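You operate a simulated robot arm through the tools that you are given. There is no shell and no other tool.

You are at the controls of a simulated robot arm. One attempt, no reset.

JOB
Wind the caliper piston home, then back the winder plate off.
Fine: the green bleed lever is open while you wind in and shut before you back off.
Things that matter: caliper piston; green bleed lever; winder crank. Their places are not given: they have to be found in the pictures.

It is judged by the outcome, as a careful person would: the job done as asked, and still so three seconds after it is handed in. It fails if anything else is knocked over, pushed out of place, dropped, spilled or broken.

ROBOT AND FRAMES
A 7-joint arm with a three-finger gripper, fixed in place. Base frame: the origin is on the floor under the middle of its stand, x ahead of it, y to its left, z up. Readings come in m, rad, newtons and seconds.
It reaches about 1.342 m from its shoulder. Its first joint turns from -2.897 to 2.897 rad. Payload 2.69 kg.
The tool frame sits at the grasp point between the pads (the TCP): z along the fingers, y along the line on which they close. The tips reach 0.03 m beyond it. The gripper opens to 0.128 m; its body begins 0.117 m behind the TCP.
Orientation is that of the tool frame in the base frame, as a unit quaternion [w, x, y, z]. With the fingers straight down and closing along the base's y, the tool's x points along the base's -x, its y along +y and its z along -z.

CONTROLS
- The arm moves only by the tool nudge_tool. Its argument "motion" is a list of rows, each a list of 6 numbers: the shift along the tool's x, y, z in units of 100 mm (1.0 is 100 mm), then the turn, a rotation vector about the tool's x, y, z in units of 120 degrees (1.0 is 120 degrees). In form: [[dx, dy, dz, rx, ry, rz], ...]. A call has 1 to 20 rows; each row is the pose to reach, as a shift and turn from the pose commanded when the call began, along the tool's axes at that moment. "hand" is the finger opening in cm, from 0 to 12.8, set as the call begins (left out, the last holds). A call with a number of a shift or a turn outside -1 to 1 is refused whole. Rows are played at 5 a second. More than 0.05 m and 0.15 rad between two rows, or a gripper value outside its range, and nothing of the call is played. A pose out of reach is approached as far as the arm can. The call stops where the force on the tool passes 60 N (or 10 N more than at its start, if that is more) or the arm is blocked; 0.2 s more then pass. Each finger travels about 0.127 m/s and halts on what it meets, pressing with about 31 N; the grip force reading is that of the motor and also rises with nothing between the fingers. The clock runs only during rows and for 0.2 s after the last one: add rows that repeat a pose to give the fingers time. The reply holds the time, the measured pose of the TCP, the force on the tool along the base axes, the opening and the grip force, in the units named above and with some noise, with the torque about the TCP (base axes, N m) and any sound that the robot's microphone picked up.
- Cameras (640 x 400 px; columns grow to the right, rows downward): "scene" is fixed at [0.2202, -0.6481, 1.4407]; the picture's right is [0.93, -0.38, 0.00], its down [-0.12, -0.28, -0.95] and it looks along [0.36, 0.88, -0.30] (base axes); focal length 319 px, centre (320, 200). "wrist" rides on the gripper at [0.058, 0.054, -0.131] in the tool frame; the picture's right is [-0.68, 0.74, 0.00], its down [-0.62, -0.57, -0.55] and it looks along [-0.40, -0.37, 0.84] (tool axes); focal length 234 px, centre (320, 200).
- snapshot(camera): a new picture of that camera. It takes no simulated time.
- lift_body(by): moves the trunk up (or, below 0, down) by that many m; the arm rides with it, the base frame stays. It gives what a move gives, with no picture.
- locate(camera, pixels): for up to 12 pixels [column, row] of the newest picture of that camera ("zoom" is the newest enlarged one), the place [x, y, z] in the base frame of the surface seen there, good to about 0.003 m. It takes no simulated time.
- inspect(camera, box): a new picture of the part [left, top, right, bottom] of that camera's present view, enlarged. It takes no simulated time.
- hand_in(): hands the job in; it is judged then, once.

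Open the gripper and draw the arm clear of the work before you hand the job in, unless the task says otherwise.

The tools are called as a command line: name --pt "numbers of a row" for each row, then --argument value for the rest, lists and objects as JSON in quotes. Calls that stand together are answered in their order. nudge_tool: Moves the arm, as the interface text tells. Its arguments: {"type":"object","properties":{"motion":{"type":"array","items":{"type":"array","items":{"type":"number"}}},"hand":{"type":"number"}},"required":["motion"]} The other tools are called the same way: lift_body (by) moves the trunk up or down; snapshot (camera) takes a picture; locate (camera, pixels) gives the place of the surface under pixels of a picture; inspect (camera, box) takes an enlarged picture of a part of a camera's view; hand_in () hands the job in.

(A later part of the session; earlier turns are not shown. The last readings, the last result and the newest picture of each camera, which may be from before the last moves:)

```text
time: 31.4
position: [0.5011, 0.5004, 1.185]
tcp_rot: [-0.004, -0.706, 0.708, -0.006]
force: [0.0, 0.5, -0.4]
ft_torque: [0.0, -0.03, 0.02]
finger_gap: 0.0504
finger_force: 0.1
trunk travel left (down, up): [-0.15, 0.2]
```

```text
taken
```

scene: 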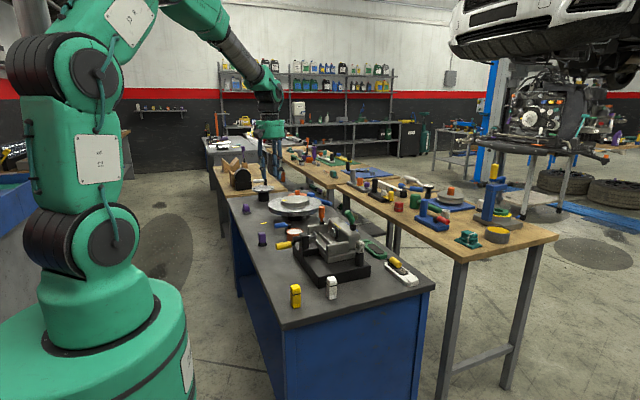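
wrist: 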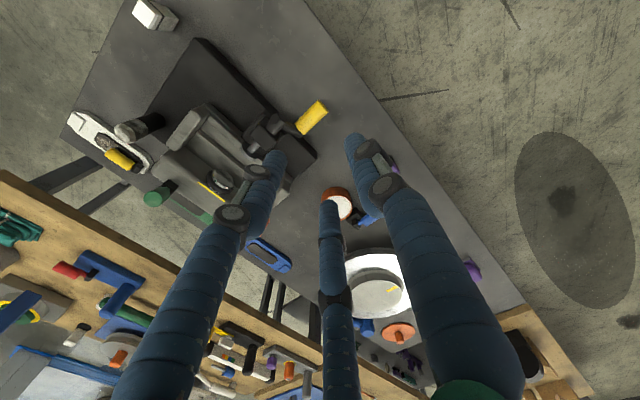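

The roll is right: two fingers will straddle in ±y. I'll open to 6.5 cm, align over the handle at (0.514, 0.510) and descend to z≈0.985.

nudge_tool --pt "-0.05 -0.07 0.3 0 0 0" --pt "-0.096 -0.13 0.6 0 0 0" --pt "-0.096 -0.13 0.9 0 0 0" --pt "-0.096 -0.13 1.0 0 0 0" --hand 6.5

nudge_tool --pt "0 0 0.3 0 0 0" --pt "0 0 0.6 0 0 0" --pt "0 0 0.9 0 0 0" --pt "0 0 1.0 0 0 0" --pt "0 0 1.0 0 0 0"

snapshot --camera "wrist"

inspect --camera "scene" --box '[240, 180, 360, 280]'

```text
time: 32.4
position: [0.5142, 0.5095, 1.0829]
tcp_rot: [-0.005, -0.705, 0.709, -0.005]
force: [0.5, 0.4, 0.4]
ft_torque: [-0.01, -0.02, 0.0]
finger_gap: 0.0652
finger_force: 0.0
trunk travel left (down, up): [-0.15, 0.2]
```

```text
time: 33.6
position: [0.5141, 0.5087, 0.9825]
tcp_rot: [-0.004, -0.705, 0.709, -0.005]
force: [0.2, -0.9, 0.6]
ft_torque: [0.01, 0.01, 0.02]
finger_gap: 0.0653
finger_force: 0.0
trunk travel left (down, up): [-0.15, 0.2]
```

```text
taken
```

wrist: 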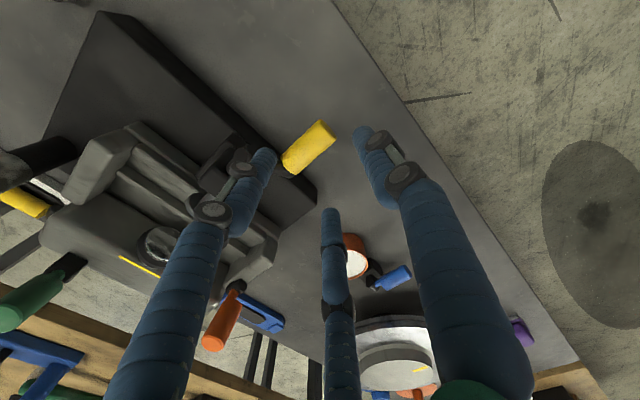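

```text
4.00 times, centred on (300, 230) of scene
```

zoom: 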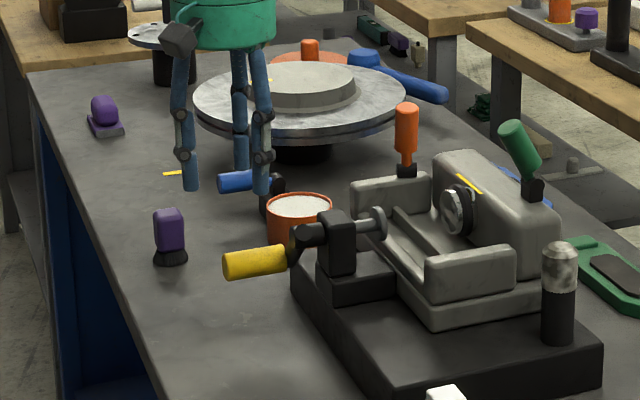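

I'll re-measure the handle in this wrist picture, ends at about (287,165) and (322,130).

locate --camera "wrist" --pixels '[[290, 162], [300, 153], [308, 147], [318, 137], [325, 128], [300, 140], [315, 155], [275, 165]]'

inspect --camera "wrist" --box '[220, 90, 400, 250]'

```text
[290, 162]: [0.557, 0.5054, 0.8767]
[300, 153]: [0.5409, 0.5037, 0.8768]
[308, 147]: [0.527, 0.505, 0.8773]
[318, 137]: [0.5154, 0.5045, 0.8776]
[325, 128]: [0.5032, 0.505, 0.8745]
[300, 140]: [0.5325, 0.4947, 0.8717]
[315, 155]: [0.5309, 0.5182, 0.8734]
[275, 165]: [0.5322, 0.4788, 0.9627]
```

```text
2.50 times, centred on (310, 170) of wrist
```

zoom: 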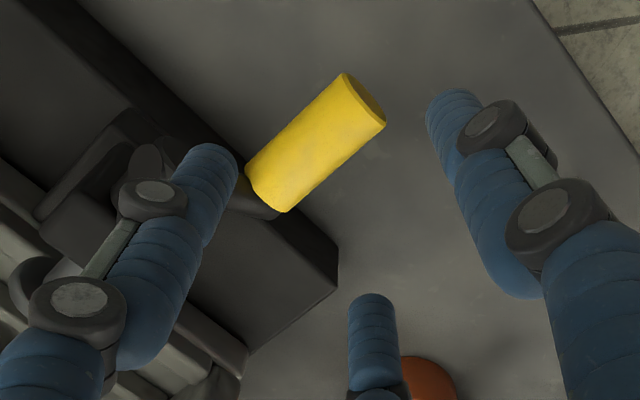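

The handle centre is at y≈0.507, z≈0.864, x 0.502–0.562; the -y finger will pass about 15 mm in front of the hub (x≥0.566). I'll descend to TCP z≈0.868.

nudge_tool --pt "0.02 0 0.2 0 0 0" --pt "0.02 0 0.4 0 0 0" --pt "0.02 0 0.6 0 0 0" --pt "0.02 0 0.75 0 0 0" --pt "0.02 0 0.9 0 0 0" --pt "0.02 0 1.0 0 0 0"

nudge_tool --pt "0 0 0.07 0 0 0" --pt "0 0 0.145 0 0 0" --pt "0 0 0.145 0 0 0"

snapshot --camera "wrist"

inspect --camera "scene" --box '[260, 200, 340, 270]'

```text
time: 35.0
position: [0.5136, 0.5047, 0.8832]
tcp_rot: [-0.004, -0.706, 0.709, -0.006]
force: [0.1, -0.3, -0.9]
ft_torque: [0.04, -0.01, 0.0]
finger_gap: 0.0648
finger_force: 0.0
trunk travel left (down, up): [-0.15, 0.2]
```

```text
time: 35.8
position: [0.5142, 0.5042, 0.8683]
tcp_rot: [-0.005, -0.706, 0.709, -0.004]
force: [0.7, -0.1, -1.1]
ft_torque: [-0.02, 0.02, 0.0]
finger_gap: 0.0651
finger_force: 0.0
trunk travel left (down, up): [-0.15, 0.2]
```

```text
taken
```

wrist: 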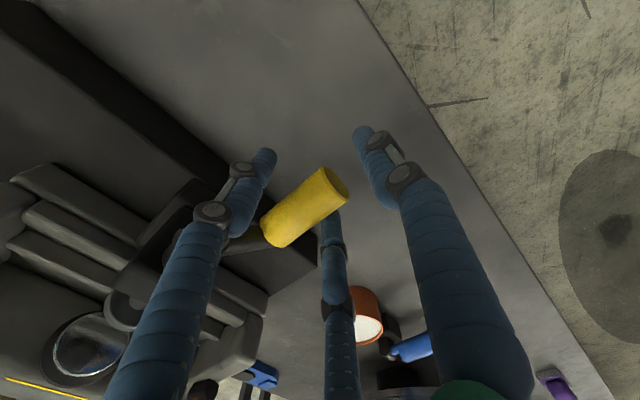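

```text
5.71 times, centred on (300, 235) of scene
```

zoom: 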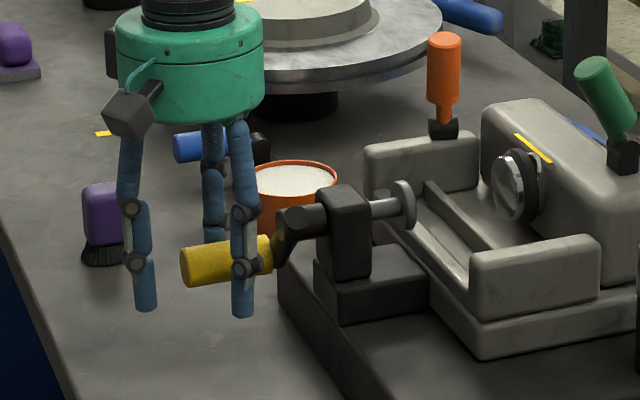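

The fingers straddle the handle; the handle is centred ~3 mm to +y of the TCP. I'll shift 3 mm and close to pinch it.

nudge_tool --pt "-0.03 0 0 0 0 0" --pt "-0.03 0 0 0 0 0" --pt "-0.03 0 0 0 0 0" --pt "-0.03 0 0 0 0 0" --hand 2.4

snapshot --camera "wrist"

inspect --camera "scene" --box '[260, 200, 340, 270]'

```text
time: 36.8
position: [0.5137, 0.5069, 0.8697]
tcp_rot: [-0.005, -0.705, 0.709, -0.006]
force: [2.7, -6.7, 5.0]
ft_torque: [-0.03, -0.12, -0.06]
finger_gap: 0.0334
finger_force: 6.8
trunk travel left (down, up): [-0.15, 0.2]
```

```text
taken
```

wrist: 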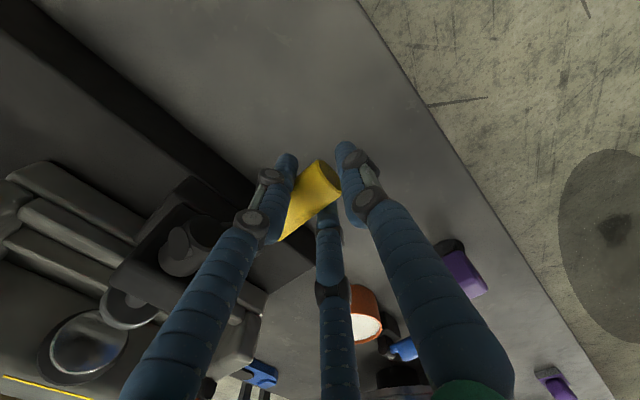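

```text
5.71 times, centred on (300, 235) of scene
```

zoom: 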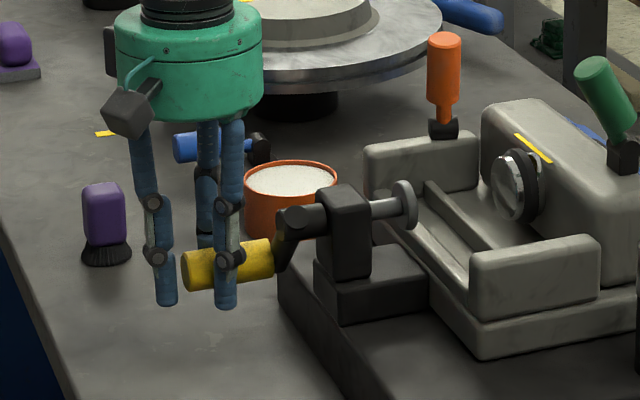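

The handle is pinched (gap 33 mm). Before orbiting I'll refine the crank axis: locate the hub cap near (292,225), shaft (385,208) and plate (405,205) in this enlargement.

locate --camera "zoom" --pixels '[[285, 215], [292, 225], [300, 222], [290, 240], [385, 208], [405, 185], [403, 205], [408, 225], [345, 195], [215, 265], [508, 185], [512, 165]]'

inspect --camera "scene" --box '[285, 215, 345, 265]'

```text
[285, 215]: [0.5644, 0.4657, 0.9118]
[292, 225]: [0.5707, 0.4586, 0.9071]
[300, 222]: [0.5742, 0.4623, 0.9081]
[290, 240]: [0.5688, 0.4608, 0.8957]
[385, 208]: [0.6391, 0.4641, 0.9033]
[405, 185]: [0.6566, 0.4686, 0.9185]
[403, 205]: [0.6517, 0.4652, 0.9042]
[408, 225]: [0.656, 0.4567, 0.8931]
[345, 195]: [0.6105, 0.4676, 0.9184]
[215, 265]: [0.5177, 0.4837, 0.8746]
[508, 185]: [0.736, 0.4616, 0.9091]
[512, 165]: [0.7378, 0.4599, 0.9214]
```

```text
8.00 times, centred on (315, 240) of scene
```

zoom: 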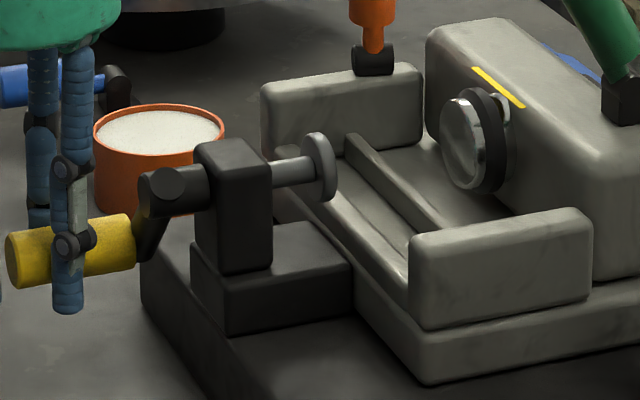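

The axis is at about y=0.469, z=0.901 (radius ≈0.053, handle angle ≈-44°). I'll try a first 44° turn, handle going up on the +y side (clockwise seen from the crank end), and check the plate.

nudge_tool --pt "-0.043 0 -0.05 0 0 0" --pt "-0.079 0 -0.105 0 0 0" --pt "-0.111 0 -0.171 0 0 0" --pt "-0.132 0 -0.232 0 0 0" --pt "-0.146 0 -0.305 0 0 0" --pt "-0.15 0 -0.369 0 0 0" --pt "-0.15 0 -0.369 0 0 0"

inspect --camera "scene" --box '[260, 200, 340, 270]'

snapshot --camera "wrist"

```text
time: 38.4
position: [0.5145, 0.5241, 0.9074]
tcp_rot: [-0.003, -0.705, 0.709, -0.005]
force: [0.2, -1.1, -0.2]
ft_torque: [0.03, 0.01, -0.03]
finger_gap: 0.024
finger_force: 0.0
trunk travel left (down, up): [-0.15, 0.2]
```

```text
5.71 times, centred on (300, 235) of scene
```

zoom: 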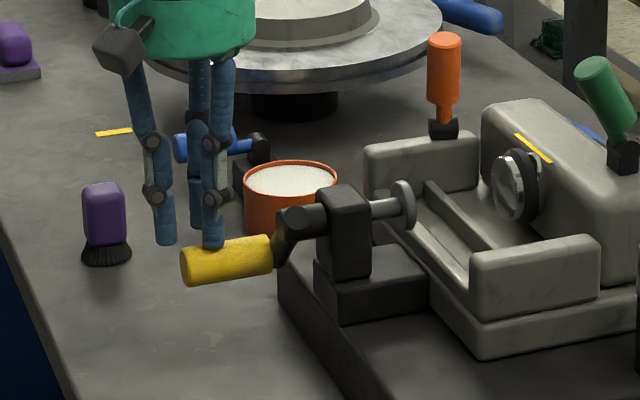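

```text
taken
```

wrist: 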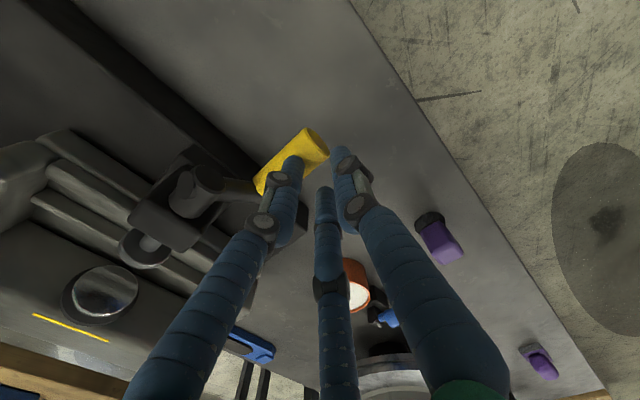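

The pinch was weak (7 N) and slipped; the crank did not move. I'll reopen, go back down to the handle and close with full force (target 0).

nudge_tool --pt "0 0 0 0 0 0" --pt "0 0 0 0 0 0" --pt "0.08 0 0 0 0 0" --pt "0.16 0 0 0 0 0" --pt "0.16 0 0.15 0 0 0" --pt "0.16 0 0.3 0 0 0" --pt "0.16 0 0.4 0 0 0" --pt "0.16 0 0.43 0 0 0" --pt "0.16 0 0.43 0 0 0" --hand 6.5

nudge_tool --pt "0 0 0 0 0 0" --pt "0 0 0 0 0 0" --pt "0 0 0 0 0 0" --pt "0 0 0 0 0 0" --pt "0 0 0 0 0 0" --pt "0 0 0 0 0 0" --hand 0

snapshot --camera "wrist"

inspect --camera "scene" --box '[260, 200, 340, 270]'

```text
time: 40.4
position: [0.5136, 0.5062, 0.8633]
tcp_rot: [-0.004, -0.706, 0.709, -0.006]
force: [-0.5, 0.0, 0.8]
ft_torque: [-0.01, 0.02, 0.04]
finger_gap: 0.0652
finger_force: 0.1
trunk travel left (down, up): [-0.15, 0.2]
```

```text
time: 41.8
position: [0.5142, 0.5068, 0.8626]
tcp_rot: [-0.005, -0.706, 0.709, -0.005]
force: [7.9, 3.7, -2.8]
ft_torque: [0.02, -0.03, 0.06]
finger_gap: 0.0331
finger_force: 30.5
trunk travel left (down, up): [-0.15, 0.2]
```

```text
taken
```

wrist: 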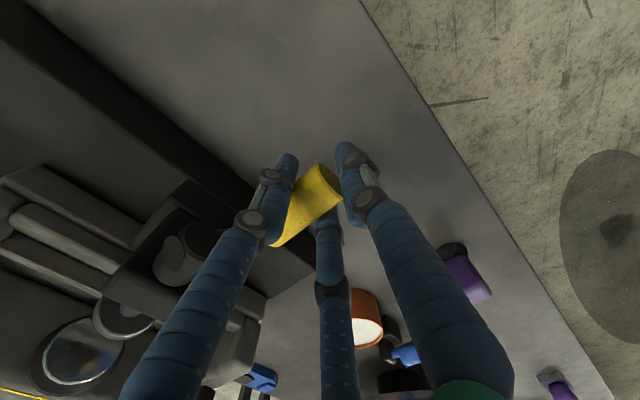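

```text
5.71 times, centred on (300, 235) of scene
```

zoom: 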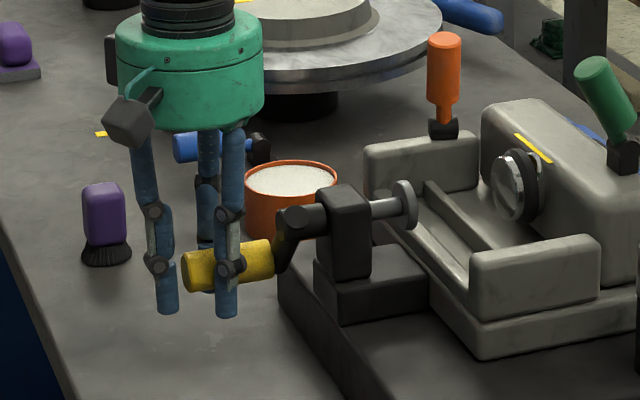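

Grip is now 30 N. I'll try a small 14° turn upward and read the force.

nudge_tool --pt "-0.022 0 -0.025 0 0 0" --pt "-0.043 0 -0.05 0 0 0" --pt "-0.06 0 -0.078 0 0 0" --pt "-0.079 0 -0.105 0 0 0"

inspect --camera "scene" --box '[260, 200, 340, 270]'

```text
time: 42.8
position: [0.5139, 0.515, 0.8723]
tcp_rot: [-0.005, -0.705, 0.709, -0.004]
force: [6.8, 11.4, -11.4]
ft_torque: [0.03, 0.01, 0.17]
finger_gap: 0.0329
finger_force: 31.3
trunk travel left (down, up): [-0.15, 0.2]
```

```text
5.71 times, centred on (300, 235) of scene
```

zoom: 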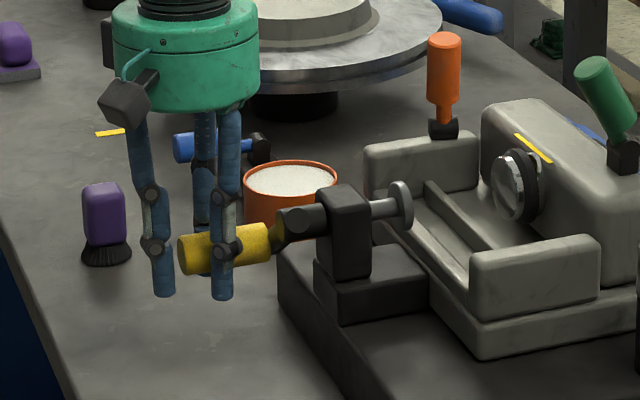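

The crank turns that way with small force. I continue the circle to about +60° and check the grip and plate.

nudge_tool --pt "-0.035 0 -0.07 0 0 0" --pt "-0.059 0 -0.139 0 0 0" --pt "-0.073 0 -0.21 0 0 0" --pt "-0.078 0 -0.281 0 0 0" --pt "-0.073 0 -0.352 0 0 0" --pt "-0.059 0 -0.423 0 0 0" --pt "-0.035 0 -0.492 0 0 0" --pt "-0.005 0 -0.555 0 0 0" --pt "0.035 0 -0.615 0 0 0" --pt "0.082 0 -0.668 0 0 0" --pt "0.135 0 -0.715 0 0 0" --pt "0.195 0 -0.755 0 0 0"

inspect --camera "scene" --box '[260, 200, 340, 270]'

snapshot --camera "wrist"

```text
time: 43.9
position: [0.5111, 0.5201, 0.9007]
tcp_rot: [-0.012, -0.705, 0.709, -0.007]
force: [0.4, 1.5, -1.6]
ft_torque: [-0.14, 0.01, -0.02]
finger_gap: 0.0024
finger_force: 30.7
trunk travel left (down, up): [-0.15, 0.2]
stopped in row 5: the force on the tool passed its limit at 75 N (the readings are from after the stop); the commanded pose is now the measured one
```

```text
5.71 times, centred on (300, 235) of scene
```

zoom: 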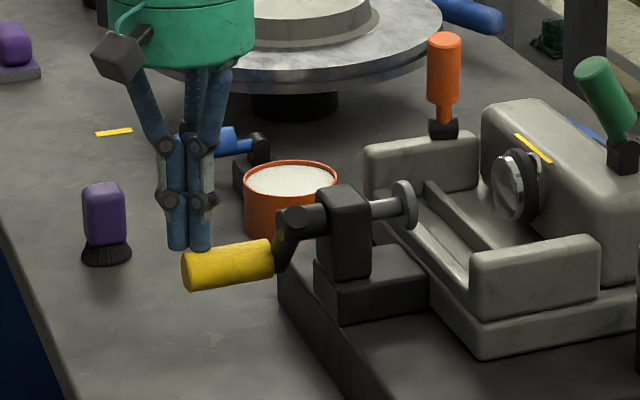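

```text
taken
```

wrist: 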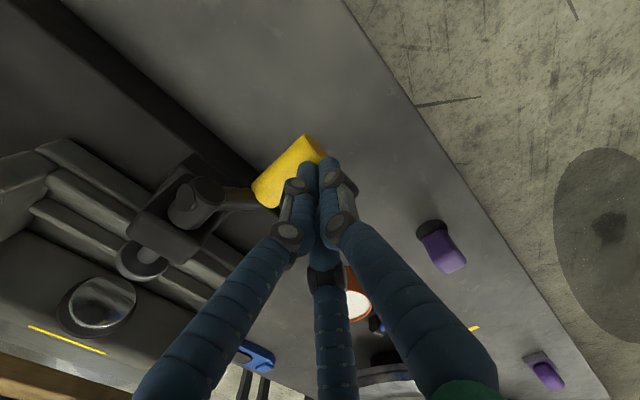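

The grip slipped again after the force rose to 75 N — the crank seems blocked this way after ~20°. I'll measure where the handle and the plate are now.

locate --camera "zoom" --pixels '[[200, 268], [230, 265], [260, 258], [275, 240], [403, 205], [405, 185]]'

locate --camera "wrist" --pixels '[[262, 190], [280, 165], [300, 145], [270, 200], [285, 180], [140, 262]]'

```text
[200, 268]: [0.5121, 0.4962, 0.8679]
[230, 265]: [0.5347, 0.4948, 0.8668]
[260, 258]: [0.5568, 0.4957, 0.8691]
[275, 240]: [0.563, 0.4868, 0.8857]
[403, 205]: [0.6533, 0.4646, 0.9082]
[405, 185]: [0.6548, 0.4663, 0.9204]
```

```text
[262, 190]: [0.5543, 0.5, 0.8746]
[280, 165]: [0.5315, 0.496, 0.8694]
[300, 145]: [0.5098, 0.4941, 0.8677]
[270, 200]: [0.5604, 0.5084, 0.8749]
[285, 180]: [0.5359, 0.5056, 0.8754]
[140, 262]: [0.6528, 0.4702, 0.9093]
```

The handle is back near its start (y≈0.507, z≈0.861), plate unchanged at x≈0.653. I'll test the other direction with a firm push: closed fingers placed on the handle's +y side, pushing toward -y. First get into place.

nudge_tool --pt "0 0 -0.2 0 0 0" --pt "0 0 -0.4 0 0 0" --pt "-0.2 0 -0.4 0 0 0" --pt "-0.36 0 -0.4 0 0 0" --pt "-0.36 0 -0.1 0 0 0" --pt "-0.36 0 0.15 0 0 0" --pt "-0.36 0 0.32 0 0 0" --pt "-0.36 0 0.32 0 0 0" --hand 0

snapshot --camera "wrist"

inspect --camera "scene" --box '[260, 200, 340, 270]'

```text
time: 45.7
position: [0.5136, 0.5524, 0.8707]
tcp_rot: [-0.01, -0.704, 0.71, -0.005]
force: [0.4, -0.4, -0.4]
ft_torque: [-0.01, 0.0, -0.01]
finger_gap: 0.0022
finger_force: 31.3
trunk travel left (down, up): [-0.15, 0.2]
```

```text
taken
```

wrist: 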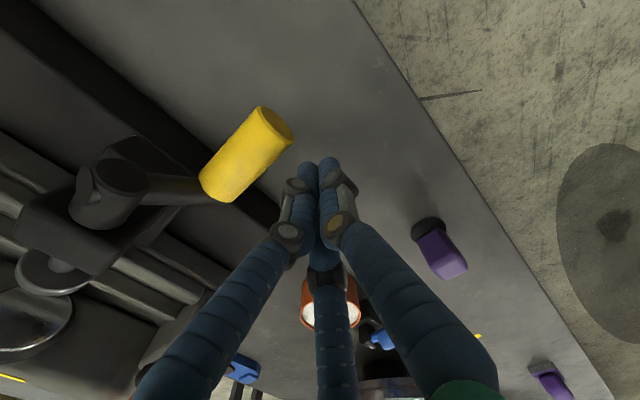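

```text
5.71 times, centred on (300, 235) of scene
```

zoom: 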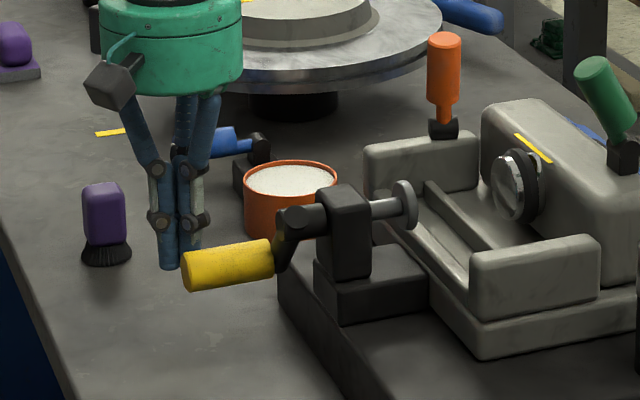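

The closed fingers are on the handle's +y side. I push slowly in -y by about 3 cm and read force and crank motion.

nudge_tool --pt "0.06 0 0 0 0 0" --pt "0.12 0 0 0 0 0" --pt "0.16 0 0 0 0 0" --pt "0.2 0 0 0 0 0" --pt "0.24 0 0 0 0 0" --pt "0.28 0 0 0 0 0"

inspect --camera "scene" --box '[260, 200, 340, 270]'

snapshot --camera "wrist"

```text
time: 47.1
position: [0.513, 0.5252, 0.8719]
tcp_rot: [-0.009, -0.703, 0.711, -0.006]
force: [-0.6, 0.0, 0.7]
ft_torque: [0.03, 0.0, 0.0]
finger_gap: 0.0019
finger_force: 31.4
trunk travel left (down, up): [-0.15, 0.2]
```

```text
5.71 times, centred on (300, 235) of scene
```

zoom: 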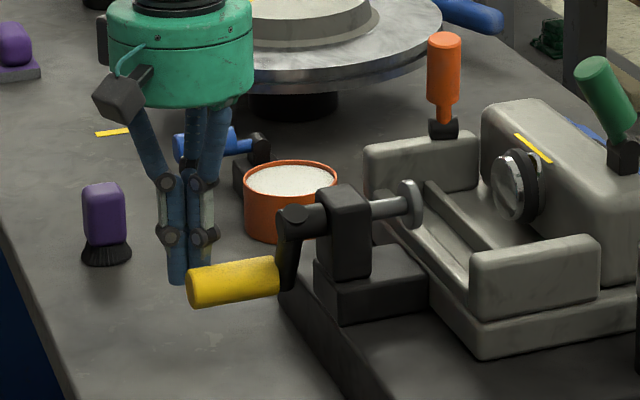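

```text
taken
```

wrist: 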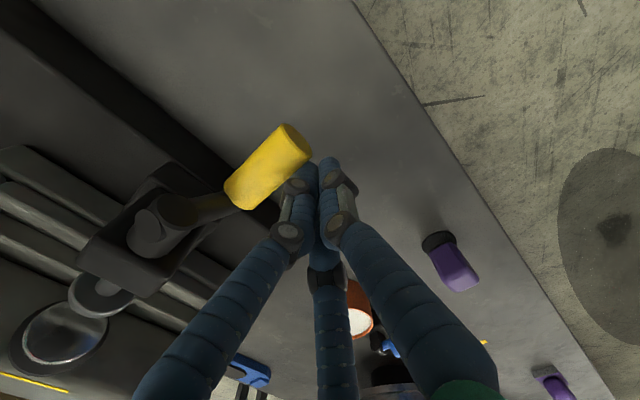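

The crank turned freely this way and the plate moved toward the piston (from (403,205) to (413,203)). I'll measure the lead.

locate --camera "zoom" --pixels '[[200, 290], [235, 283], [270, 272], [413, 205], [413, 185], [295, 215], [392, 207], [508, 185]]'

locate --camera "wrist" --pixels '[[235, 190], [260, 165], [285, 140], [145, 230], [95, 290], [270, 185]]'

```text
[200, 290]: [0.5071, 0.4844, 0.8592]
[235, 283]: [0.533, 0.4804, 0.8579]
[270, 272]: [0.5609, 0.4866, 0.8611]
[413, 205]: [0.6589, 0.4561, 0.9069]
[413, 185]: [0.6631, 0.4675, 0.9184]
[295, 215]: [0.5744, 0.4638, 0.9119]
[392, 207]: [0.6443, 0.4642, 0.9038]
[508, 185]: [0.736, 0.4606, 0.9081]
```

```text
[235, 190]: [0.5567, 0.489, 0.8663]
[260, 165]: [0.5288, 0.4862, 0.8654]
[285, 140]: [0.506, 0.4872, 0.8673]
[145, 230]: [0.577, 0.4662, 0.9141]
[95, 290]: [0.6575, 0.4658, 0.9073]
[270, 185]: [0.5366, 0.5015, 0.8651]
```

The handle is now at about (y 0.4925, z 0.852), φ≈-64°, and the plate advanced ≈6 mm for 20°: this is the winding-in direction, with about one turn to go. I'll rise, open, and re-pinch the handle from above.

nudge_tool --pt "-0.05 0 0 0 0 0" --pt "-0.05 0 -0.35 0 0 0" --pt "-0.05 0 -0.7 0 0 0" --pt "0.2 0 -0.7 0 0 0" --pt "0.327 0 -0.7 0 0 0" --pt "0.327 0 -0.7 0 0 0"

nudge_tool --pt "0 0 0 0 0 0" --pt "0 0 0 0 0 0" --pt "0 0 0.3 0 0 0" --pt "0 0 0.55 0 0 0" --pt "0 0 0.75 0 0 0" --pt "0 0 0.88 0 0 0" --pt "0 0 0.88 0 0 0" --hand 6.5

snapshot --camera "wrist"

inspect --camera "scene" --box '[260, 200, 340, 270]'

```text
time: 48.5
position: [0.5108, 0.4927, 0.9434]
tcp_rot: [-0.009, -0.705, 0.709, -0.006]
force: [1.0, 0.1, 0.3]
ft_torque: [0.02, 0.02, -0.01]
finger_gap: 0.0022
finger_force: 30.9
trunk travel left (down, up): [-0.15, 0.2]
```

```text
time: 50.1
position: [0.5121, 0.4925, 0.8538]
tcp_rot: [-0.009, -0.704, 0.71, -0.006]
force: [-0.1, 0.1, 0.3]
ft_torque: [-0.06, 0.02, 0.02]
finger_gap: 0.065
finger_force: 0.1
trunk travel left (down, up): [-0.15, 0.2]
```

```text
taken
```

wrist: 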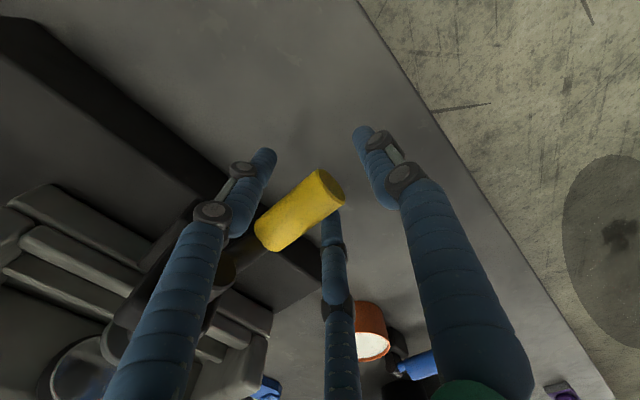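

```text
5.71 times, centred on (300, 235) of scene
```

zoom: 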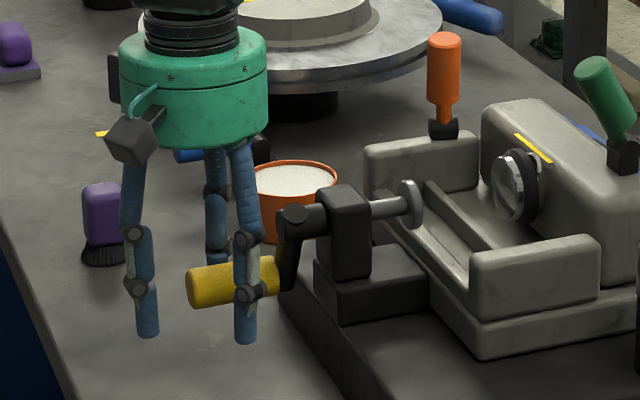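

The fingers straddle the handle well. I'll close at full force.

nudge_tool --pt "0 0 0 0 0 0" --pt "0 0 0 0 0 0" --pt "0 0 0 0 0 0" --pt "0 0 0 0 0 0" --pt "0 0 0 0 0 0" --hand 0

```text
time: 51.3
position: [0.512, 0.4921, 0.8538]
tcp_rot: [-0.009, -0.704, 0.71, -0.006]
force: [6.3, 1.1, 0.0]
ft_torque: [0.01, -0.06, 0.0]
finger_gap: 0.0331
finger_force: 31.1
trunk travel left (down, up): [-0.15, 0.2]
```

Firm grip (31 N). I'll orbit along the bottom from φ=-64° to -120° in small steps and read the force.

nudge_tool --pt "0.053 0 0.022 0 0 0" --pt "0.1 0 0.038 0 0 0" --pt "0.171 0 0.054 0 0 0" --pt "0.244 0 0.06 0 0 0" --pt "0.317 0 0.057 0 0 0" --pt "0.389 0 0.044 0 0 0" --pt "0.459 0 0.022 0 0 0" --pt "0.525 0 -0.009 0 0 0"

inspect --camera "scene" --box '[260, 200, 340, 270]'

snapshot --camera "wrist"

```text
time: 53.1
position: [0.5131, 0.4392, 0.8564]
tcp_rot: [-0.01, -0.705, 0.709, -0.006]
force: [11.7, 3.9, 7.3]
ft_torque: [-0.01, -0.03, 0.03]
finger_gap: 0.0323
finger_force: 31.6
trunk travel left (down, up): [-0.15, 0.2]
```

```text
5.71 times, centred on (300, 235) of scene
```

zoom: 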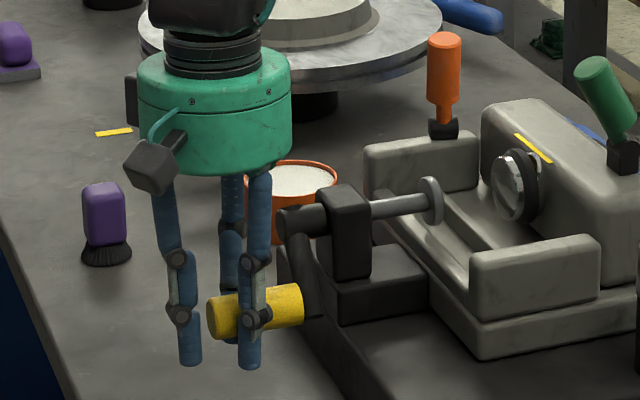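

```text
taken
```

wrist: 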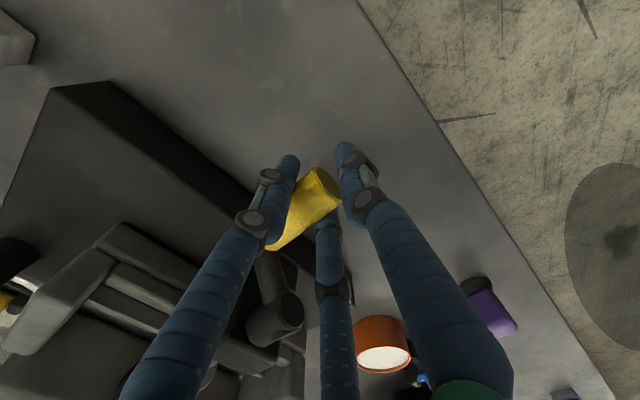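

It works: the plate advanced to (432,200) with low forces. I continue up the -y side from φ=-120° to -180°.

nudge_tool --pt "0.062 0 -0.04 0 0 0" --pt "0.118 0 -0.087 0 0 0" --pt "0.167 0 -0.141 0 0 0" --pt "0.209 0 -0.201 0 0 0" --pt "0.243 0 -0.266 0 0 0" --pt "0.268 0 -0.334 0 0 0" --pt "0.284 0 -0.406 0 0 0" --pt "0.29 0 -0.479 0 0 0"

inspect --camera "scene" --box '[260, 200, 340, 270]'

snapshot --camera "wrist"

```text
time: 54.9
position: [0.5126, 0.4143, 0.9038]
tcp_rot: [-0.008, -0.705, 0.709, -0.007]
force: [5.7, 48.9, -3.9]
ft_torque: [-0.05, -0.25, 0.53]
finger_gap: 0.0324
finger_force: 31.3
trunk travel left (down, up): [-0.15, 0.2]
```

```text
5.71 times, centred on (300, 235) of scene
```

zoom: 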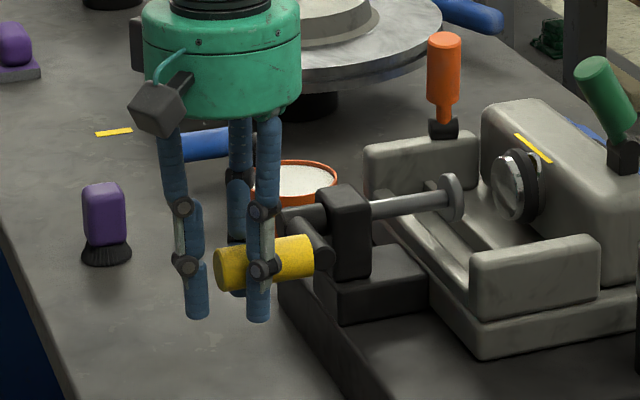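

```text
taken
```

wrist: 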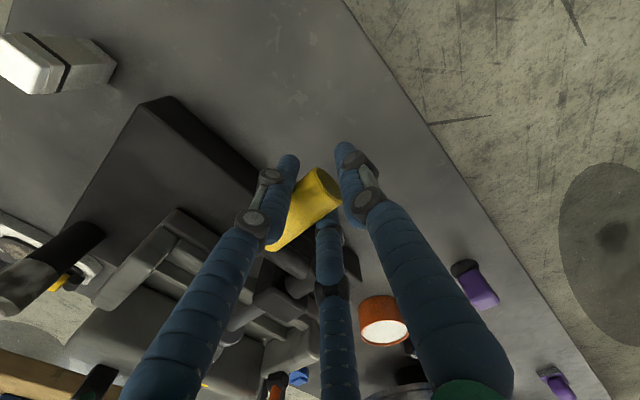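

The plate is advancing (now at (452,197)). The force of 49 N in +y shows my circle is ~3 mm too far out at the left, so I refit to centre y≈0.470, z≈0.902, R≈0.055 and continue to φ=-240°.

nudge_tool --pt "-0.03 0 0.005 0 0 0" --pt "-0.034 0 -0.068 0 0 0" --pt "-0.046 0 -0.138 0 0 0" --pt "-0.068 0 -0.206 0 0 0" --pt "-0.098 0 -0.272 0 0 0" --pt "-0.137 0 -0.333 0 0 0" --pt "-0.183 0 -0.388 0 0 0" --pt "-0.236 0 -0.436 0 0 0" --pt "-0.295 0 -0.477 0 0 0"

inspect --camera "scene" --box '[260, 200, 340, 270]'

snapshot --camera "wrist"

```text
time: 56.9
position: [0.5115, 0.4413, 0.9493]
tcp_rot: [-0.012, -0.704, 0.71, -0.006]
force: [6.7, 11.5, -24.4]
ft_torque: [0.02, 0.31, 0.18]
finger_gap: 0.0321
finger_force: 31.1
trunk travel left (down, up): [-0.15, 0.2]
```

```text
5.71 times, centred on (300, 235) of scene
```

zoom: 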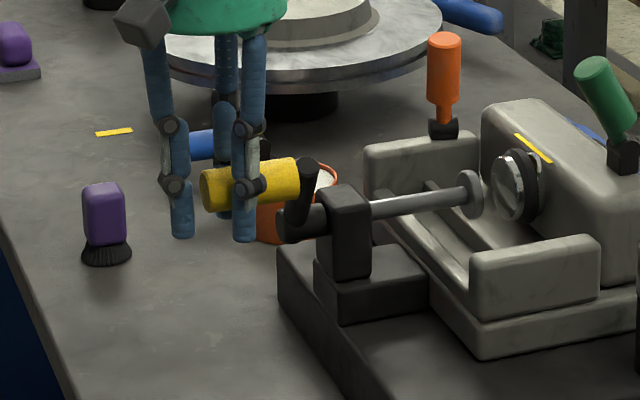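

```text
taken
```

wrist: 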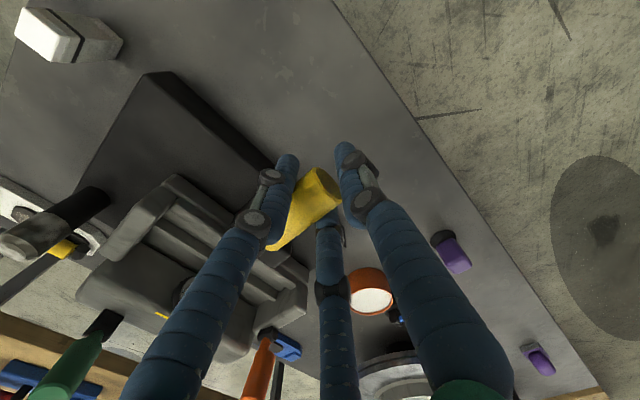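

The plate is near (470,193), piston face near (508,185) px. I'll measure both to get the remaining travel.

locate --camera "zoom" --pixels '[[472, 195], [470, 175], [480, 195], [505, 185], [510, 200], [525, 165], [225, 190], [290, 175], [450, 195], [535, 150]]'

inspect --camera "scene" --box '[325, 210, 375, 250]'

```text
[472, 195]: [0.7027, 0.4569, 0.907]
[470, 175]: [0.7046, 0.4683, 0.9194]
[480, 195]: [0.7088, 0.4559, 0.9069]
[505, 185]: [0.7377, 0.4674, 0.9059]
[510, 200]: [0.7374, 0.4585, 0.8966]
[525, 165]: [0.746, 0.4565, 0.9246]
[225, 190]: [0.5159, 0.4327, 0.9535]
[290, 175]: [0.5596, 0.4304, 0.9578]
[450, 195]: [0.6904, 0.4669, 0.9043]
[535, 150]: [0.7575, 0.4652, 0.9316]
```

```text
10.00 times, centred on (350, 230) of scene
```

zoom: 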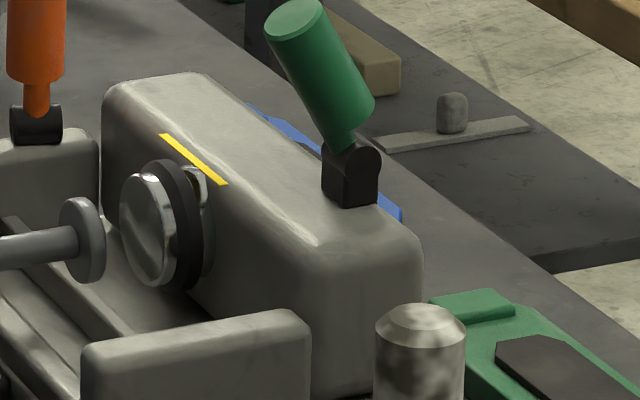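

The plate front is at x≈0.707 and the piston face at x≈0.7375, so ≈110° to contact (≈0.25 mm/deg). I refine the circle (centre 0.470/0.901, R 0.054) and go over the top to φ=-300°.

nudge_tool --pt "-0.005 0 0.018 0 0 0" --pt "-0.068 0 -0.015 0 0 0" --pt "-0.134 0 -0.039 0 0 0" --pt "-0.204 0 -0.054 0 0 0" --pt "-0.274 0 -0.06 0 0 0" --pt "-0.344 0 -0.057 0 0 0" --pt "-0.414 0 -0.046 0 0 0" --pt "-0.481 0 -0.024 0 0 0" --pt "-0.545 0 0.005 0 0 0"

inspect --camera "scene" --box '[260, 200, 340, 270]'

inspect --camera "scene" --box '[325, 210, 375, 250]'

```text
time: 58.9
position: [0.5111, 0.4969, 0.949]
tcp_rot: [-0.009, -0.705, 0.709, -0.006]
force: [-7.9, 2.2, -1.0]
ft_torque: [0.0, -0.11, 0.04]
finger_gap: 0.0318
finger_force: 31.2
trunk travel left (down, up): [-0.15, 0.2]
```

```text
5.71 times, centred on (300, 235) of scene
```

zoom: 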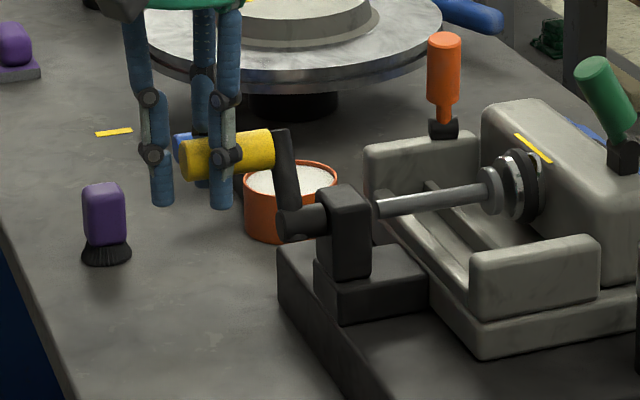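

```text
10.00 times, centred on (350, 230) of scene
```

zoom: 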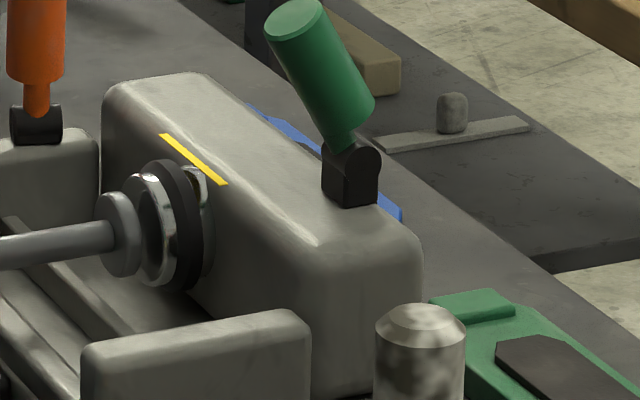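

Low force and the plate is now close to the piston. I'll measure the gap.

locate --camera "zoom" --pixels '[[118, 235], [132, 215], [135, 240], [150, 200], [155, 270], [178, 200], [200, 190], [90, 240]]'

snapshot --camera "wrist"

```text
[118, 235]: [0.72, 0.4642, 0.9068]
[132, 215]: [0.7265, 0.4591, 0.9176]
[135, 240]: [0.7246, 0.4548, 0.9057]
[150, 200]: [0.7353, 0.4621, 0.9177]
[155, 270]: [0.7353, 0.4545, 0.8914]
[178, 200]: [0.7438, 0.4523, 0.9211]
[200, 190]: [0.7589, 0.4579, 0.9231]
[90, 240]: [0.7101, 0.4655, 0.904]
```

```text
taken
```

wrist: 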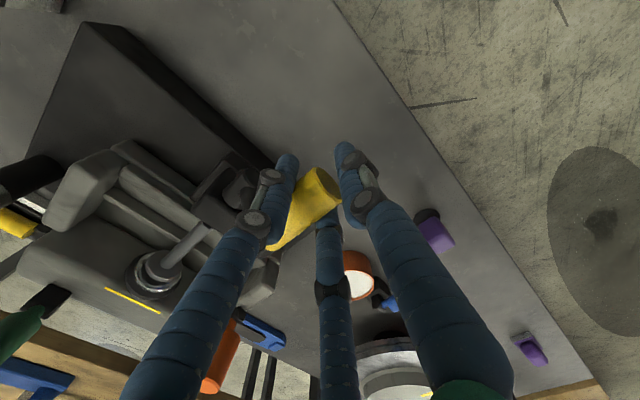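

About 9 mm remains to contact (≈35°). I go on down the +y side to φ=-345° and watch the forces for piston contact.

nudge_tool --pt "-0.06 0 0.039 0 0 0" --pt "-0.114 0 0.084 0 0 0" --pt "-0.161 0 0.136 0 0 0" --pt "-0.202 0 0.194 0 0 0" --pt "-0.234 0 0.256 0 0 0" --pt "-0.259 0 0.323 0 0 0"

inspect --camera "scene" --box '[260, 200, 340, 270]'

inspect --camera "scene" --box '[325, 210, 375, 250]'

```text
time: 60.3
position: [0.5111, 0.523, 0.9171]
tcp_rot: [-0.009, -0.705, 0.709, -0.007]
force: [-10.7, 11.8, 5.1]
ft_torque: [0.01, 0.25, 0.23]
finger_gap: 0.0317
finger_force: 30.7
trunk travel left (down, up): [-0.15, 0.2]
```

```text
5.71 times, centred on (300, 235) of scene
```

zoom: 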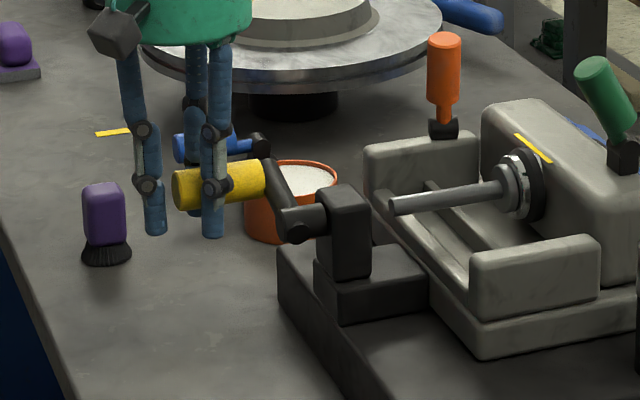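

```text
10.00 times, centred on (350, 230) of scene
```

zoom: 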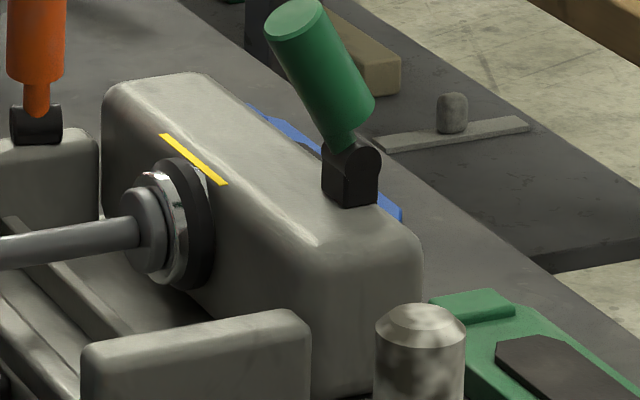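

The plate has met the piston and the black boot ring is already nearer the body, with little force — the bleed is effective. I continue to φ=-375° watching force.

nudge_tool --pt "-0.022 0 0.07 0 0 0" --pt "-0.03 0 0.14 0 0 0" --pt "-0.027 0 0.21 0 0 0" --pt "-0.016 0 0.28 0 0 0"

inspect --camera "scene" --box '[325, 210, 375, 250]'

snapshot --camera "wrist"

```text
time: 61.3
position: [0.5128, 0.5232, 0.8877]
tcp_rot: [-0.01, -0.704, 0.71, -0.006]
force: [-12.0, 10.3, -0.1]
ft_torque: [0.03, -0.2, 0.2]
finger_gap: 0.0318
finger_force: 30.8
trunk travel left (down, up): [-0.15, 0.2]
```

```text
10.00 times, centred on (350, 230) of scene
```

zoom: 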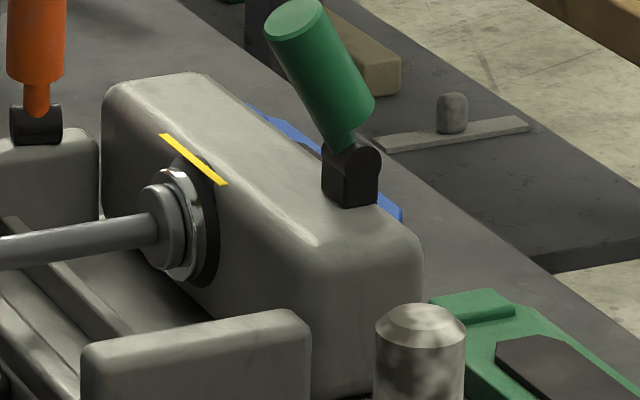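

```text
taken
```

wrist: 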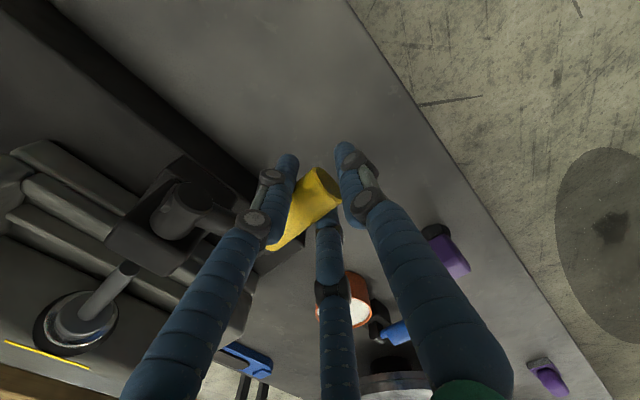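

Still almost no resistance and the ring is nearly at the body face. I continue to φ≈-400°.

nudge_tool --pt "0.027 0 0.065 0 0 0" --pt "0.056 0 0.128 0 0 0" --pt "0.095 0 0.188 0 0 0"

inspect --camera "scene" --box '[325, 210, 375, 250]'

```text
time: 62.1
position: [0.5127, 0.5126, 0.8692]
tcp_rot: [-0.01, -0.705, 0.709, -0.006]
force: [-12.5, 22.3, -12.6]
ft_torque: [0.02, 0.06, 0.34]
finger_gap: 0.0319
finger_force: 30.8
trunk travel left (down, up): [-0.15, 0.2]
```

```text
10.00 times, centred on (350, 230) of scene
```

zoom: 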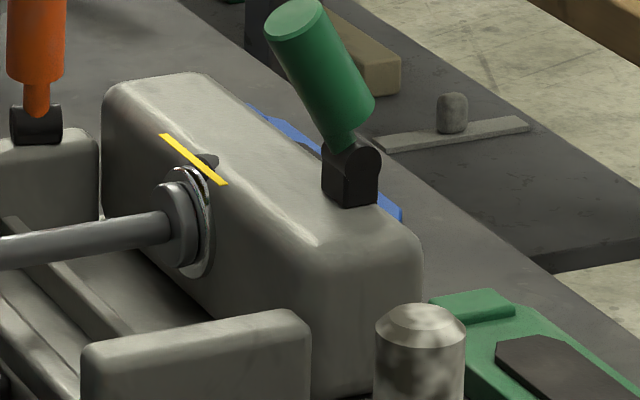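

The piston is going in; the black ring now shows through the body top behind the yellow line. I'll measure the piston face, ring and line before going further.

inspect --camera "scene" --box '[335, 220, 355, 240]'

snapshot --camera "wrist"

```text
16.00 times, centred on (345, 230) of scene
```

zoom: 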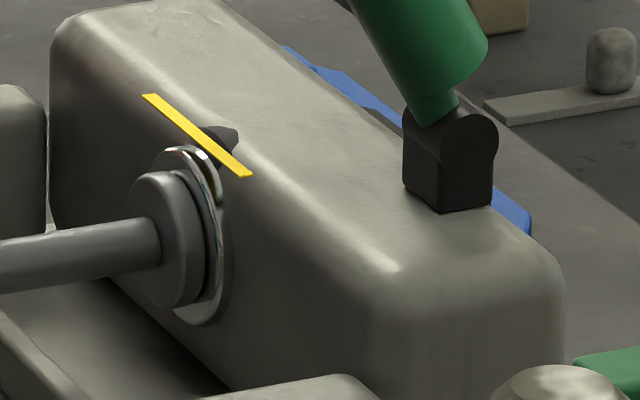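

```text
taken
```

wrist: 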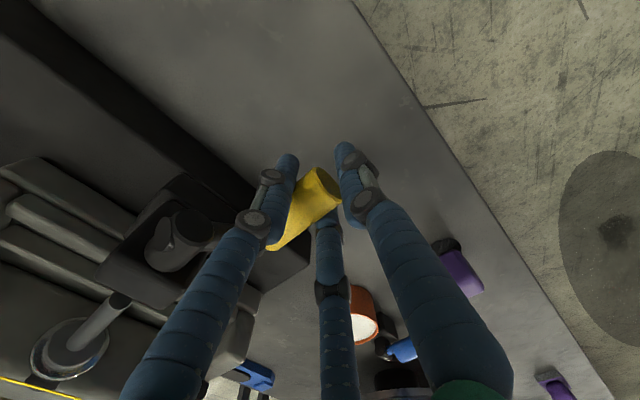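

locate --camera "zoom" --pixels '[[160, 170], [195, 200], [180, 155], [212, 175], [222, 135], [150, 98], [245, 172], [225, 160], [205, 300], [232, 250]]'

```text
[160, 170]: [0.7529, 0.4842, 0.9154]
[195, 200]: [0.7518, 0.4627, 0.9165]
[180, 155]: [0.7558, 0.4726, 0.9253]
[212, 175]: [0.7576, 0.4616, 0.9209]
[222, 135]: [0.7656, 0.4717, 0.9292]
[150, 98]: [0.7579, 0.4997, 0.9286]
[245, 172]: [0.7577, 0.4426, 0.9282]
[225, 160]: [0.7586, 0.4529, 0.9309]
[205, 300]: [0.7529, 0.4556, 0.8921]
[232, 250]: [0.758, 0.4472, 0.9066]
```

The piston face is at x≈0.754 with the yellow line and body face at x≈0.758, so a few millimetres (≈15–20°) remain. I advance to φ=-412° in small steps.

nudge_tool --pt "0.01 0 0.035 0 0 0" --pt "0.035 0 0.064 0 0 0" --pt "0.06 0 0.09 0 0 0" --pt "0.088 0 0.113 0 0 0"

inspect --camera "scene" --box '[335, 220, 355, 240]'

```text
time: 63.1
position: [0.5122, 0.5054, 0.8594]
tcp_rot: [-0.009, -0.704, 0.71, -0.007]
force: [-12.7, 13.5, 3.3]
ft_torque: [0.03, 0.55, 0.17]
finger_gap: 0.0318
finger_force: 30.8
trunk travel left (down, up): [-0.15, 0.2]
```

```text
16.00 times, centred on (345, 230) of scene
```

zoom: 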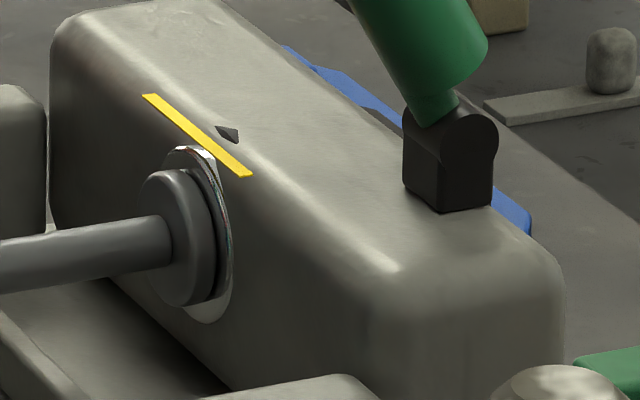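

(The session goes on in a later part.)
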